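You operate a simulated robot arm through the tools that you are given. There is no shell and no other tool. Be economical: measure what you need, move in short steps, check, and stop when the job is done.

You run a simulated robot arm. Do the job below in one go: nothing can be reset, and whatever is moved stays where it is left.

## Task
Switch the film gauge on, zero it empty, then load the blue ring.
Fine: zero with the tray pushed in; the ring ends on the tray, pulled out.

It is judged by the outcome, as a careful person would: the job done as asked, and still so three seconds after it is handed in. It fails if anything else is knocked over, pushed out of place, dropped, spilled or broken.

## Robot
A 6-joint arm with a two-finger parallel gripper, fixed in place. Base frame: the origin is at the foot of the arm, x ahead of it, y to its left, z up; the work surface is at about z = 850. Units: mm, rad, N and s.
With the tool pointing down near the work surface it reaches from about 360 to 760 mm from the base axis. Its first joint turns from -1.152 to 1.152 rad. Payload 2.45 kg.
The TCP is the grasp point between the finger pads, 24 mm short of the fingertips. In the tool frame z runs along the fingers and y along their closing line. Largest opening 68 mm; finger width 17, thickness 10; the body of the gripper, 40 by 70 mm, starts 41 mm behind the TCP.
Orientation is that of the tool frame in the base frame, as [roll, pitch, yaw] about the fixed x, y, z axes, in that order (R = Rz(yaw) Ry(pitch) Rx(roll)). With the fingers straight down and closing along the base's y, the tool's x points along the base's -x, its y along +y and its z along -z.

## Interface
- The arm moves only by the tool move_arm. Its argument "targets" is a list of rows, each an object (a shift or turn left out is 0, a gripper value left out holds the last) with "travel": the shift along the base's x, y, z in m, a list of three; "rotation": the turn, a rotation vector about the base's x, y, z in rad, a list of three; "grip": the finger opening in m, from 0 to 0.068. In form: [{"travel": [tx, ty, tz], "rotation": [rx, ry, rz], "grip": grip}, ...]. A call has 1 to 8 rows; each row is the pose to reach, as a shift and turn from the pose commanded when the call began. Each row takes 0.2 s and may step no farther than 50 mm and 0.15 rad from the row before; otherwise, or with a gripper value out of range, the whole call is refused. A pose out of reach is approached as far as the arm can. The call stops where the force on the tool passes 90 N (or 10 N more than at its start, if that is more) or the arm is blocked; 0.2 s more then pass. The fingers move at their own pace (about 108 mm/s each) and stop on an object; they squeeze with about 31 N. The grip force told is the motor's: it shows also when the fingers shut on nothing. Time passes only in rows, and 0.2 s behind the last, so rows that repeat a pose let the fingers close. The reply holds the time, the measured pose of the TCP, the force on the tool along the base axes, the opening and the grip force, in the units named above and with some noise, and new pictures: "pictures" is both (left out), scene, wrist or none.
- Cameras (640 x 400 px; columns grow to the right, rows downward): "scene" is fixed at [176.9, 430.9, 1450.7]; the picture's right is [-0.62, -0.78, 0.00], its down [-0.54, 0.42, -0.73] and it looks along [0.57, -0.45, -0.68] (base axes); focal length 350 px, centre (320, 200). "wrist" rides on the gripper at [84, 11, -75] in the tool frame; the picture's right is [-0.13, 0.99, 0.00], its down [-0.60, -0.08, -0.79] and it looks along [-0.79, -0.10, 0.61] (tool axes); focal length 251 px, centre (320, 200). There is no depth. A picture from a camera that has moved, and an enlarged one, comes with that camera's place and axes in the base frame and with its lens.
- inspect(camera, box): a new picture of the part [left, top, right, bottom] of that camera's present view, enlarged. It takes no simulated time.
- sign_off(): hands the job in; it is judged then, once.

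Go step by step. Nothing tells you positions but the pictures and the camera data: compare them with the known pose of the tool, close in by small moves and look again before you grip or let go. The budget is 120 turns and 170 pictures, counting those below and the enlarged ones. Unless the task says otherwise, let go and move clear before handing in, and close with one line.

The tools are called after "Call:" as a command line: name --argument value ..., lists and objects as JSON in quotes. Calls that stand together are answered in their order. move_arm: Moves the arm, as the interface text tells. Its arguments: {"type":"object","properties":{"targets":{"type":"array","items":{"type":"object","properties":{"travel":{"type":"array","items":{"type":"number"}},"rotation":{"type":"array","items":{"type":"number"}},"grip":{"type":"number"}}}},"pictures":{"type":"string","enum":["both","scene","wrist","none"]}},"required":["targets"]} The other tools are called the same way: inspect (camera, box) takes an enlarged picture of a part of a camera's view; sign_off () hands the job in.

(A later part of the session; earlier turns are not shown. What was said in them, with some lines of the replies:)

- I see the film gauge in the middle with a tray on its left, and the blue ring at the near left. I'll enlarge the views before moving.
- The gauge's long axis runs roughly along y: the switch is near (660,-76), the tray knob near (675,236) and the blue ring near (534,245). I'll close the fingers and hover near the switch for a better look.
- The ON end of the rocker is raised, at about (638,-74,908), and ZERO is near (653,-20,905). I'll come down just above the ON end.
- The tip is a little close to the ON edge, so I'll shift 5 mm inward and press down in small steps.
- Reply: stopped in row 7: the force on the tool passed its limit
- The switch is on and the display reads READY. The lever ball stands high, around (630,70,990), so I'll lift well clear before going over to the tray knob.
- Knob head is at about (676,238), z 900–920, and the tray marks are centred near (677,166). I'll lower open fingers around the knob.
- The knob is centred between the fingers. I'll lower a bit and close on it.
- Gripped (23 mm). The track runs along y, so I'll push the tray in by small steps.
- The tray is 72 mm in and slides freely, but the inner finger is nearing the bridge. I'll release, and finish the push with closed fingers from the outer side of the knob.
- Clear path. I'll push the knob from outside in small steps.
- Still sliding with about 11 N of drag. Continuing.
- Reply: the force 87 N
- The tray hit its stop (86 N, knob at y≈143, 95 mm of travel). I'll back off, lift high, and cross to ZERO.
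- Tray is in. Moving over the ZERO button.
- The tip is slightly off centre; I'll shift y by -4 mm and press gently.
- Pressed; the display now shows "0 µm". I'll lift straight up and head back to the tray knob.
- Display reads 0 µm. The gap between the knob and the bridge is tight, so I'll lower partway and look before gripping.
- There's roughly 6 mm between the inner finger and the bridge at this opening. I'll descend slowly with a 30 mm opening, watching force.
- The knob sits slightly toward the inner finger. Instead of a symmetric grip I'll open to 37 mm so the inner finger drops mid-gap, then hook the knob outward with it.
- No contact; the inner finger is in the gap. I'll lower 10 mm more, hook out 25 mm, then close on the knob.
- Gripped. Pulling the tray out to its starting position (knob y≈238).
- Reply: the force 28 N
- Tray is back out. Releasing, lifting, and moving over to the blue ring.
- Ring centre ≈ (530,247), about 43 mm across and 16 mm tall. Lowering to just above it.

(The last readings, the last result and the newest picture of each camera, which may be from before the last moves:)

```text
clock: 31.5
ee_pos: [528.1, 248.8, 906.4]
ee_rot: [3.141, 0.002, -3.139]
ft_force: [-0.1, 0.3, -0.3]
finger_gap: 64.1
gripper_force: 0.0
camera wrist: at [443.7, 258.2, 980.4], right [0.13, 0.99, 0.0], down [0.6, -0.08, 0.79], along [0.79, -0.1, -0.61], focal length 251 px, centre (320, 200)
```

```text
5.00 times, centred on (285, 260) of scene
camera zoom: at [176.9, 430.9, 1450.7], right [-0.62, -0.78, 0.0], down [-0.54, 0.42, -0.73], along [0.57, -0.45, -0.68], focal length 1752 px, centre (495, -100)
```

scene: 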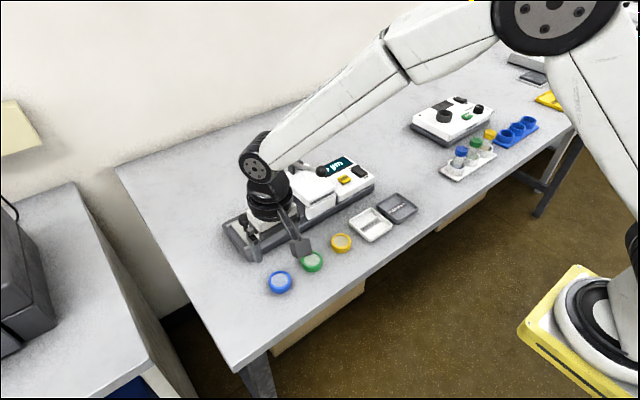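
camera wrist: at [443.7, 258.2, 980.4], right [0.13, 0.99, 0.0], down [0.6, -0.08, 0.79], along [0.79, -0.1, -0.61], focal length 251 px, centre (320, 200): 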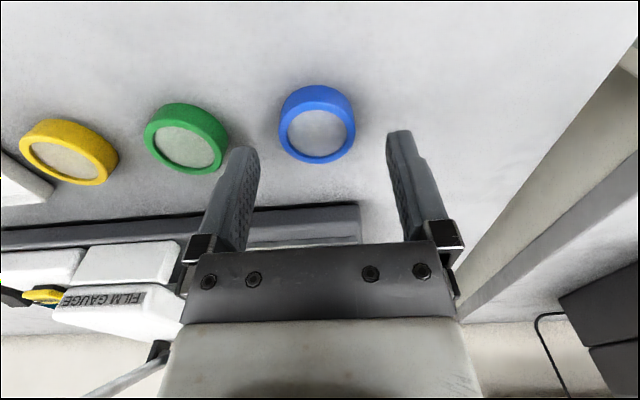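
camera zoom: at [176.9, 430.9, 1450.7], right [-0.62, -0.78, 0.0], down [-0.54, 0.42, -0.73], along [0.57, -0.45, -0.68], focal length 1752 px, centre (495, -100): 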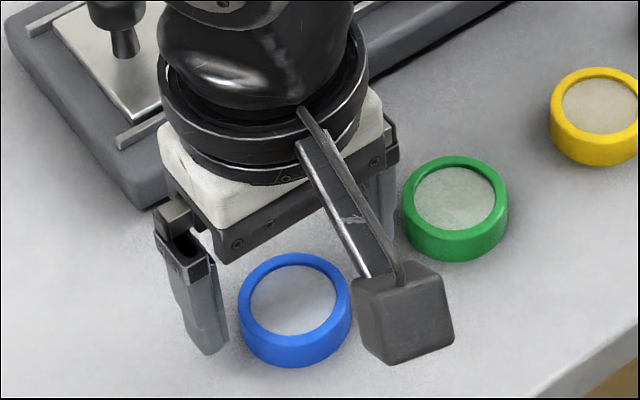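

Aligning on (530.5,246) and lowering to grip the ring low on its wall.

Call:
move_arm --targets '[{"travel": [0.002, -0.002, -0.012]}, {"travel": [0.002, -0.002, -0.022]}, {"travel": [0.002, -0.002, -0.027]}, {"travel": [0.002, -0.002, -0.027]}]' --pictures "wrist"

Call:
inspect --camera "scene" --box '[235, 220, 335, 300]'

```text
clock: 32.5
ee_pos: [531.3, 245.1, 877.7]
ee_rot: [-3.141, 0.002, 3.14]
ft_force: [-0.3, -0.5, -0.7]
finger_gap: 64.0
gripper_force: 0.1
camera wrist: at [446.3, 255.0, 953.5], right [0.13, 0.99, 0.0], down [0.6, -0.08, 0.79], along [0.79, -0.1, -0.61], focal length 251 px, centre (320, 200)
```

wrist: 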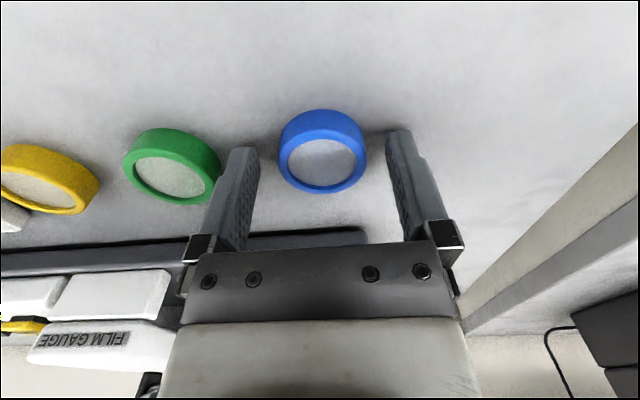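

```text
5.00 times, centred on (285, 260) of scene
camera zoom: at [176.9, 430.9, 1450.7], right [-0.62, -0.78, 0.0], down [-0.54, 0.42, -0.73], along [0.57, -0.45, -0.68], focal length 1752 px, centre (495, -100)
```

zoom: 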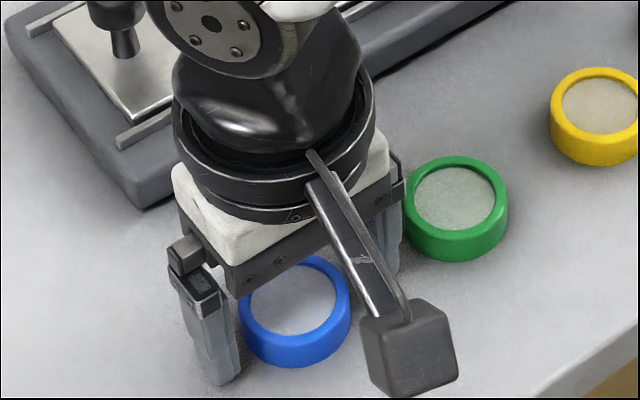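

Well aligned; shift 2 mm back in x and close.

Call:
move_arm --targets '[{"travel": [-0.002, 0.0005, 0]}, {"travel": [-0.002, 0.0005, 0], "grip": 0.038}, {"travel": [-0.002, 0.0005, 0]}, {"travel": [-0.002, 0.0005, 0]}]' --pictures "wrist"

```text
clock: 33.5
ee_pos: [529.5, 244.9, 878.3]
ee_rot: [3.141, 0.002, -3.14]
ft_force: [0.0, 0.7, -0.6]
finger_gap: 41.7
gripper_force: 30.7
camera wrist: at [444.1, 255.4, 953.4], right [0.13, 0.99, 0.0], down [0.6, -0.08, 0.79], along [0.79, -0.1, -0.61], focal length 251 px, centre (320, 200)
```

wrist: 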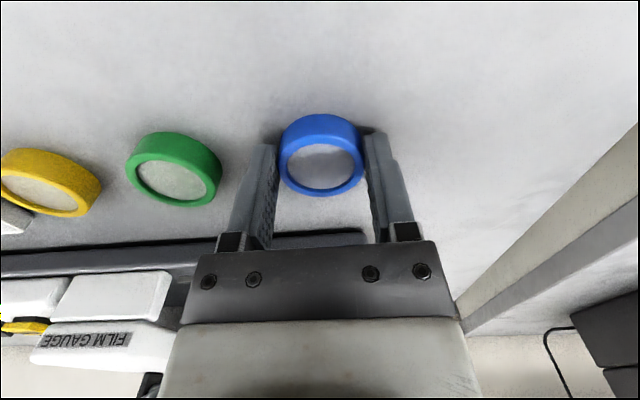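

The ring is held (41.7 mm). Lifting and moving toward the tray, stopping short for another look.

Call:
move_arm --targets '[{"travel": [0, 0, 0.03]}, {"travel": [0, 0, 0.065]}, {"travel": [0, 0, 0.095]}, {"travel": [0.025, -0.02, 0.1]}, {"travel": [0.05, -0.045, 0.1]}, {"travel": [0.075, -0.07, 0.1]}, {"travel": [0.095, -0.079, 0.1]}, {"travel": [0.095, -0.079, 0.1]}]'

Call:
inspect --camera "wrist" --box '[200, 20, 440, 200]'

Call:
inspect --camera "scene" --box '[215, 170, 325, 260]'

```text
clock: 35.3
ee_pos: [622.9, 164.4, 979.3]
ee_rot: [-3.141, 0.003, -3.141]
ft_force: [-0.2, 0.4, -0.6]
finger_gap: 42.3
gripper_force: 31.1
camera wrist: at [538.3, 175.3, 1053.9], right [0.13, 0.99, 0.0], down [0.6, -0.08, 0.79], along [0.79, -0.1, -0.61], focal length 251 px, centre (320, 200)
```

scene: 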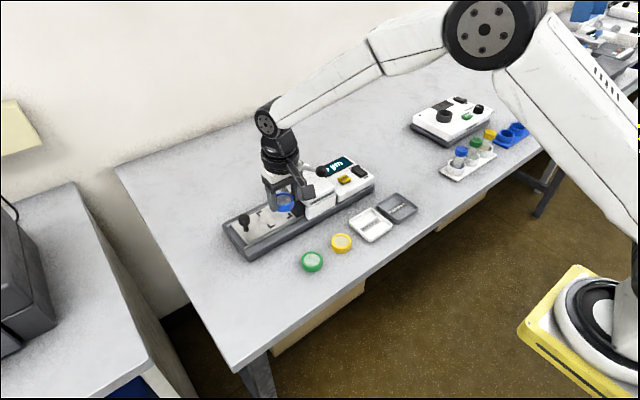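
wrist: 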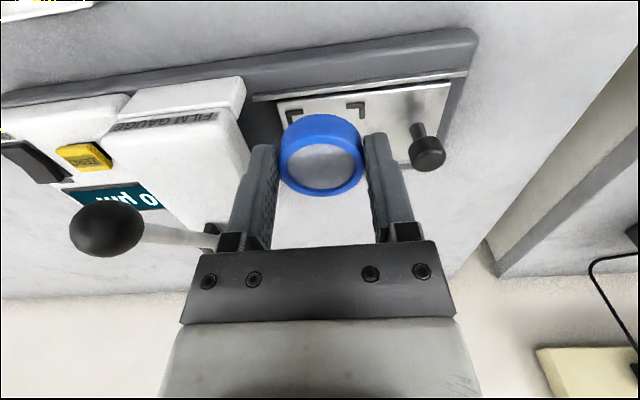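

```text
2.22 times, centred on (320, 110) of wrist
camera zoom: at [538.3, 175.3, 1053.9], right [0.13, 0.99, 0.0], down [0.6, -0.08, 0.79], along [0.79, -0.1, -0.61], focal length 559 px, centre (320, 400)
```

zoom: 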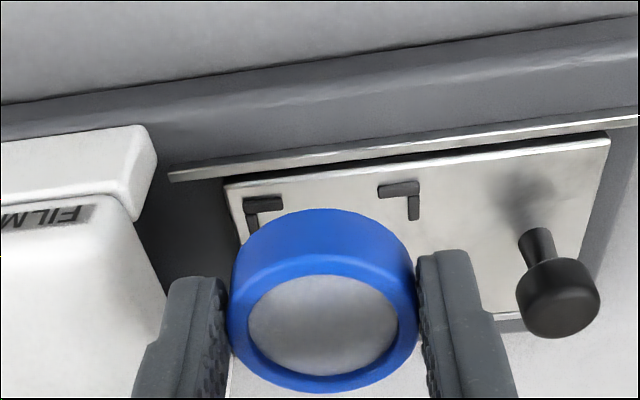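

```text
4.44 times, centred on (270, 215) of scene
camera zoom: at [176.9, 430.9, 1450.7], right [-0.62, -0.78, 0.0], down [-0.54, 0.42, -0.73], along [0.57, -0.45, -0.68], focal length 1557 px, centre (542, 133)
```

zoom: 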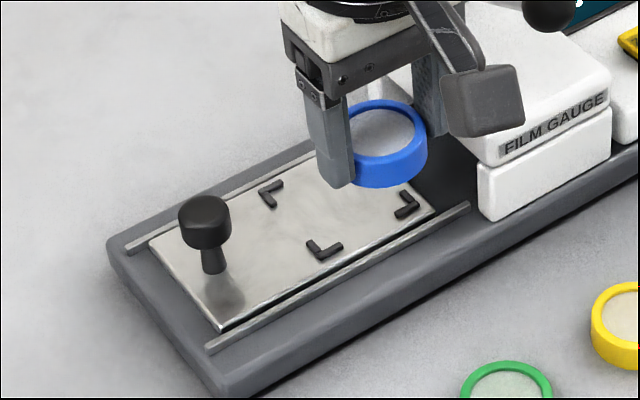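

The mark centre works out to about (676,165.5), with an inner square of roughly 48 mm. Moving over it and lowering most of the way.

Call:
move_arm --targets '[{"travel": [0.027, 0.001, 0]}, {"travel": [0.053, 0.001, 0]}, {"travel": [0.053, 0.001, -0.025]}, {"travel": [0.053, 0.001, -0.05]}, {"travel": [0.053, 0.001, -0.05]}]' --pictures "none"

Call:
inspect --camera "wrist" --box '[200, 20, 440, 200]'

Call:
inspect --camera "scene" --box '[225, 175, 325, 245]'

```text
clock: 36.5
ee_pos: [675.9, 163.6, 927.9]
ee_rot: [3.141, 0.001, -3.141]
ft_force: [-0.2, 0.4, 0.1]
finger_gap: 42.1
gripper_force: 30.7
```

```text
2.22 times, centred on (320, 110) of wrist
camera zoom: at [590.5, 175.3, 1003.5], right [0.13, 0.99, 0.0], down [0.6, -0.08, 0.79], along [0.79, -0.1, -0.61], focal length 559 px, centre (320, 400)
```

zoom: 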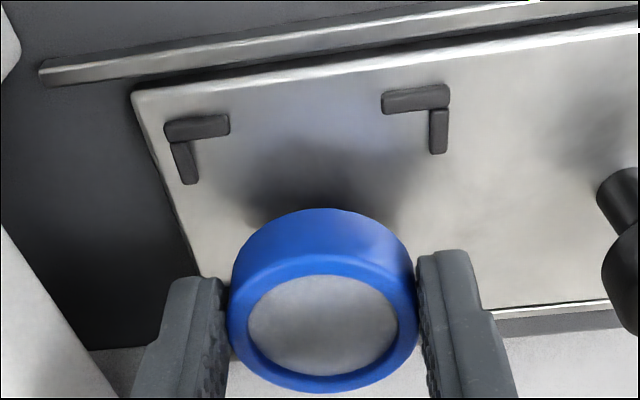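

```text
5.71 times, centred on (275, 210) of scene
camera zoom: at [176.9, 430.9, 1450.7], right [-0.62, -0.78, 0.0], down [-0.54, 0.42, -0.73], along [0.57, -0.45, -0.68], focal length 2002 px, centre (577, 143)
```

zoom: 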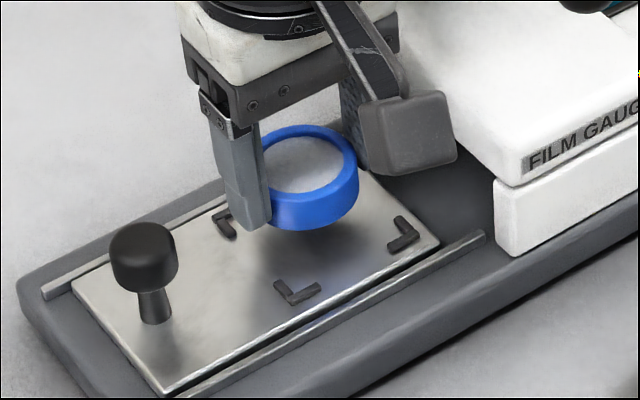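

Alignment looks good. Lowering further in small steps.

Call:
move_arm --targets '[{"travel": [0.001, 0.0005, -0.006]}, {"travel": [0.001, 0.0005, -0.012]}, {"travel": [0.001, 0.0005, -0.014]}, {"travel": [0.001, 0.0005, -0.014]}]' --pictures "none"

Call:
inspect --camera "wrist" --box '[200, 20, 440, 200]'

Call:
inspect --camera "scene" --box '[225, 175, 325, 245]'

```text
clock: 37.5
ee_pos: [678.4, 165.6, 914.5]
ee_rot: [3.14, 0.001, -3.141]
ft_force: [0.1, -0.6, -0.5]
finger_gap: 41.9
gripper_force: 31.3
```

```text
2.22 times, centred on (320, 110) of wrist
camera zoom: at [592.2, 176.7, 989.3], right [0.13, 0.99, 0.0], down [0.6, -0.08, 0.79], along [0.79, -0.1, -0.61], focal length 559 px, centre (320, 400)
```

zoom: 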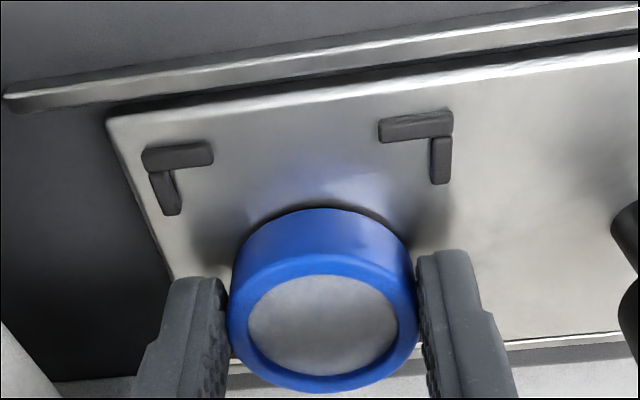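

```text
5.71 times, centred on (275, 210) of scene
camera zoom: at [176.9, 430.9, 1450.7], right [-0.62, -0.78, 0.0], down [-0.54, 0.42, -0.73], along [0.57, -0.45, -0.68], focal length 2002 px, centre (577, 143)
```

zoom: 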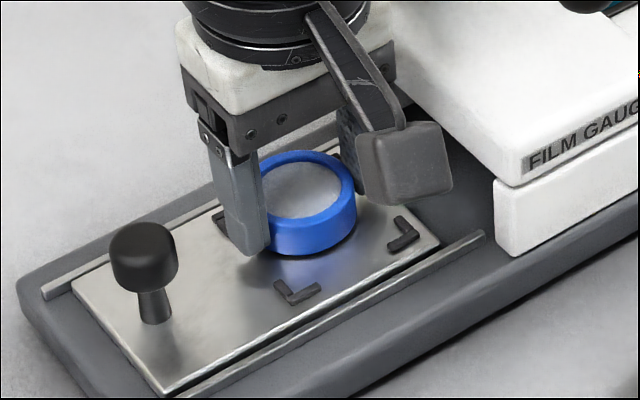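

Both views suggest the ring is about 3 mm too far in x and 1–2 mm in +y. I'll correct and lower until it touches.

Call:
move_arm --targets '[{"travel": [-0.003, -0.0015, 0]}, {"travel": [-0.003, -0.0015, -0.003]}, {"travel": [-0.003, -0.0015, -0.005]}, {"travel": [-0.003, -0.0015, -0.006]}]' --pictures "none"

Call:
inspect --camera "wrist" --box '[200, 20, 440, 200]'

Call:
inspect --camera "scene" --box '[225, 175, 325, 245]'

```text
clock: 38.5
ee_pos: [675.7, 164.7, 912.6]
ee_rot: [3.139, 0.008, 3.141]
ft_force: [-6.6, -3.6, 22.3]
finger_gap: 42.1
gripper_force: 31.0
```

```text
2.22 times, centred on (320, 110) of wrist
camera zoom: at [590.1, 174.8, 986.4], right [0.13, 0.99, 0.0], down [0.6, -0.08, 0.8], along [0.79, -0.1, -0.6], focal length 559 px, centre (320, 400)
```

zoom: 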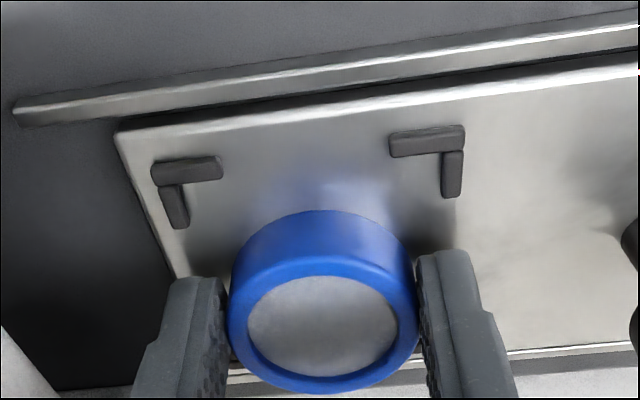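

```text
5.71 times, centred on (275, 210) of scene
camera zoom: at [176.2, 430.7, 1450.9], right [-0.62, -0.78, 0.0], down [-0.54, 0.42, -0.73], along [0.57, -0.45, -0.68], focal length 2002 px, centre (577, 143)
```

zoom: 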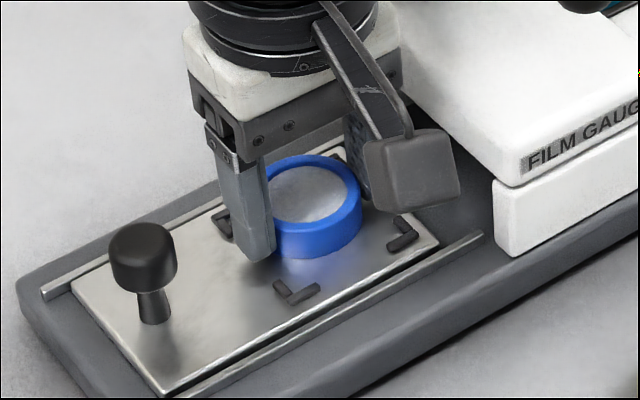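

Contact at TCP z≈912.6, a little earlier than expected, so the ring may be touching a mark. I'll lift 4 mm, nudge x by -1.5 mm, and lower again to compare heights.

Call:
move_arm --targets '[{"travel": [0, 0, 0.006]}, {"travel": [-0.0015, 0, 0.006]}, {"travel": [-0.0015, 0, 0.003]}, {"travel": [-0.0015, 0, 0.001]}, {"travel": [-0.0015, 0, 0.0]}]' --pictures "none"

Call:
inspect --camera "scene" --box '[240, 185, 310, 240]'

```text
clock: 39.7
ee_pos: [673.9, 164.1, 910.8]
ee_rot: [3.14, 0.007, -3.14]
ft_force: [-6.4, -0.5, 22.3]
finger_gap: 42.2
gripper_force: 30.9
```

```text
7.27 times, centred on (275, 212) of scene
camera zoom: at [176.2, 430.8, 1450.8], right [-0.62, -0.78, 0.0], down [-0.54, 0.42, -0.73], along [0.57, -0.45, -0.68], focal length 2548 px, centre (647, 109)
```

zoom: 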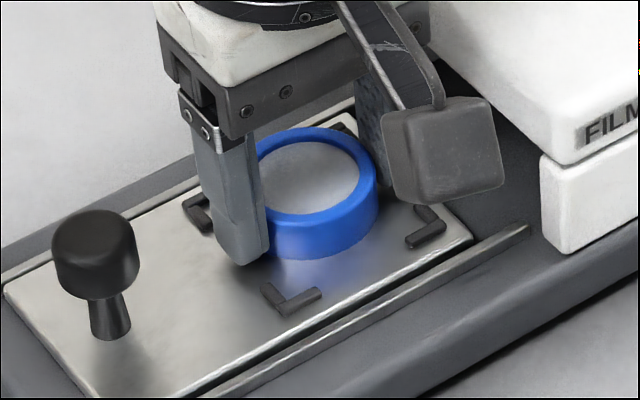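

Same contact force and level, so the ring is flat on the tray inside the marks. Easing off the load and releasing.

Call:
move_arm --targets '[{"travel": [0, 0, 0.0015]}, {"travel": [0, 0, 0.002], "grip": 0.05}, {"travel": [0, 0, 0.002], "grip": 0.056}, {"travel": [0, 0, 0.002]}]' --pictures "none"

Call:
inspect --camera "scene" --box '[240, 185, 310, 240]'

Call:
inspect --camera "wrist" --box '[200, 20, 440, 200]'

```text
clock: 40.7
ee_pos: [672.9, 163.8, 908.1]
ee_rot: [3.141, -0.001, -3.141]
ft_force: [0.2, 0.1, -0.9]
finger_gap: 55.9
gripper_force: 0.0
```

```text
7.27 times, centred on (275, 212) of scene
camera zoom: at [176.9, 430.9, 1450.7], right [-0.62, -0.78, 0.0], down [-0.54, 0.42, -0.73], along [0.57, -0.45, -0.68], focal length 2548 px, centre (647, 109)
```

zoom: 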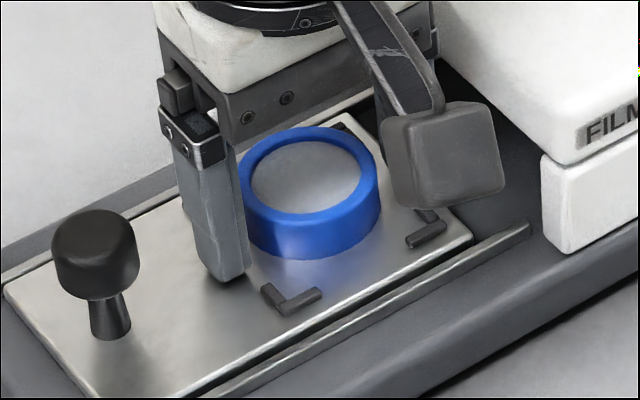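

```text
2.22 times, centred on (320, 110) of wrist
camera zoom: at [587.9, 175.0, 984.2], right [0.13, 0.99, 0.0], down [0.6, -0.08, 0.79], along [0.79, -0.1, -0.61], focal length 559 px, centre (320, 400)
```

zoom: 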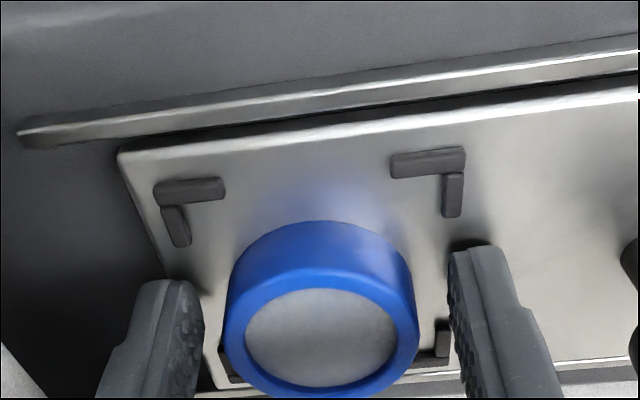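

Released; the ring rests on the tray. Lifting straight up and backing away for a final check.

Call:
move_arm --targets '[{"travel": [0, 0, 0.02]}, {"travel": [0, 0, 0.06]}, {"travel": [0, 0, 0.1]}, {"travel": [-0.04, 0, 0.12]}, {"travel": [-0.08, 0, 0.14]}, {"travel": [-0.12, 0, 0.15]}, {"travel": [-0.16, 0, 0.15]}]'

Call:
inspect --camera "wrist" --box '[160, 40, 440, 240]'

Call:
inspect --camera "scene" --box '[220, 145, 380, 265]'

```text
clock: 42.3
ee_pos: [514.4, 165.9, 1058.7]
ee_rot: [-3.142, 0.003, 3.142]
ft_force: [-0.5, -0.2, -0.2]
finger_gap: 56.1
gripper_force: 0.1
camera wrist: at [429.3, 176.7, 1134.4], right [0.13, 0.99, 0.0], down [0.6, -0.08, 0.79], along [0.79, -0.1, -0.61], focal length 251 px, centre (320, 200)
```

scene: 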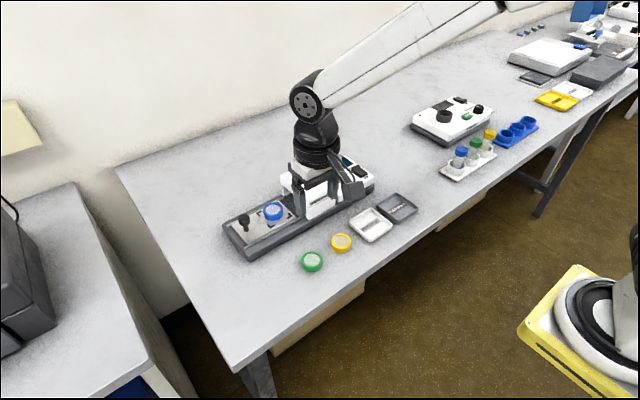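
wrist: 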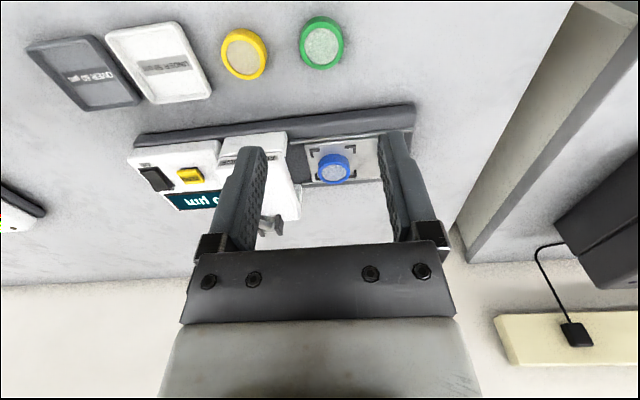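

```text
2.00 times, centred on (300, 140) of wrist
camera zoom: at [429.3, 176.7, 1134.4], right [0.13, 0.99, 0.0], down [0.6, -0.08, 0.79], along [0.79, -0.1, -0.61], focal length 503 px, centre (360, 320)
```

zoom: 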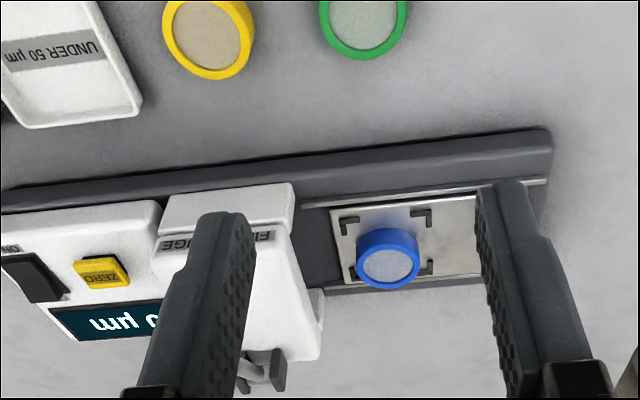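

```text
3.33 times, centred on (300, 205) of scene
camera zoom: at [176.9, 430.9, 1450.7], right [-0.62, -0.78, 0.0], down [-0.54, 0.42, -0.73], along [0.57, -0.45, -0.68], focal length 1168 px, centre (387, 183)
```

zoom: 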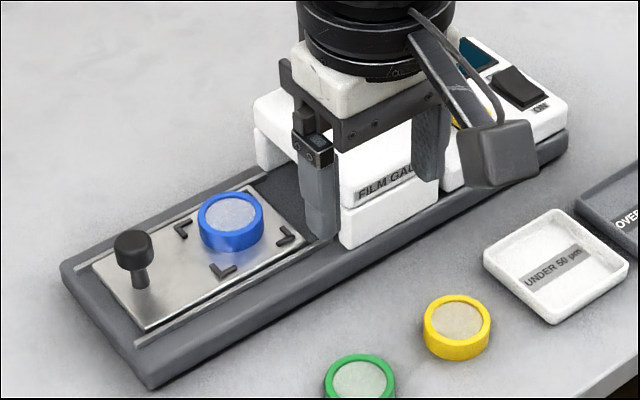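

The ring sits inside the marks. One closer look to confirm it is flat and centred.

Call:
inspect --camera "scene" --box '[245, 190, 315, 235]'

Call:
inspect --camera "wrist" --box '[295, 130, 385, 195]'

```text
8.89 times, centred on (280, 212) of scene
camera zoom: at [176.9, 430.9, 1450.7], right [-0.62, -0.78, 0.0], down [-0.54, 0.42, -0.73], along [0.57, -0.45, -0.68], focal length 3115 px, centre (676, 89)
```

zoom: 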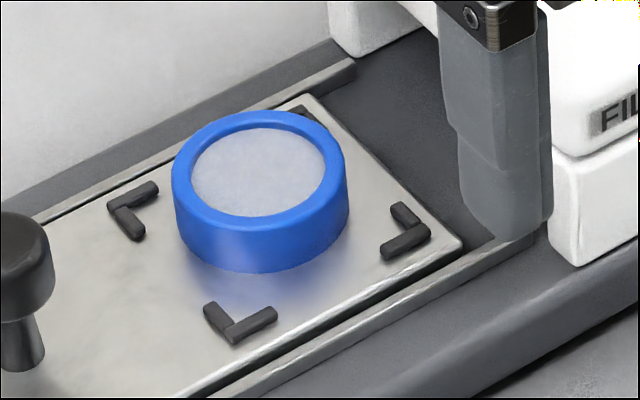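

```text
6.15 times, centred on (340, 162) of wrist
camera zoom: at [429.3, 176.7, 1134.4], right [0.13, 0.99, 0.0], down [0.6, -0.08, 0.79], along [0.79, -0.1, -0.61], focal length 1547 px, centre (197, 431)
```

zoom: 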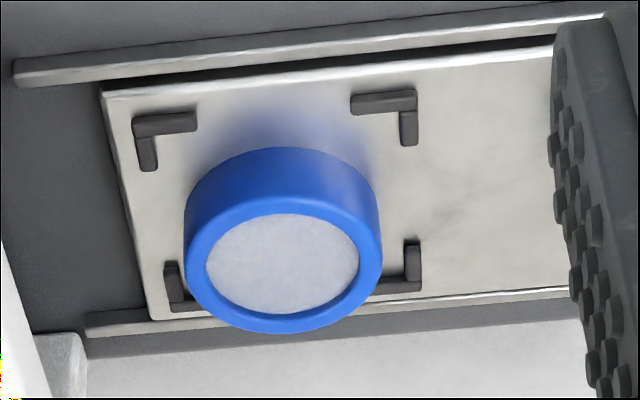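

The blue ring lies flat on the pulled-out tray, inside the marks. The gauge is on and was zeroed at 0 µm with the tray empty and pushed in, and the arm is clear, so I'm handing in.

Call:
sign_off

```text
The job is handed in.
```

I switched the film gauge on and zeroed it to 0 µm with the empty tray pushed in. The blue ring is now on the pulled-out tray, inside its marks and about 2.5 mm off centre.
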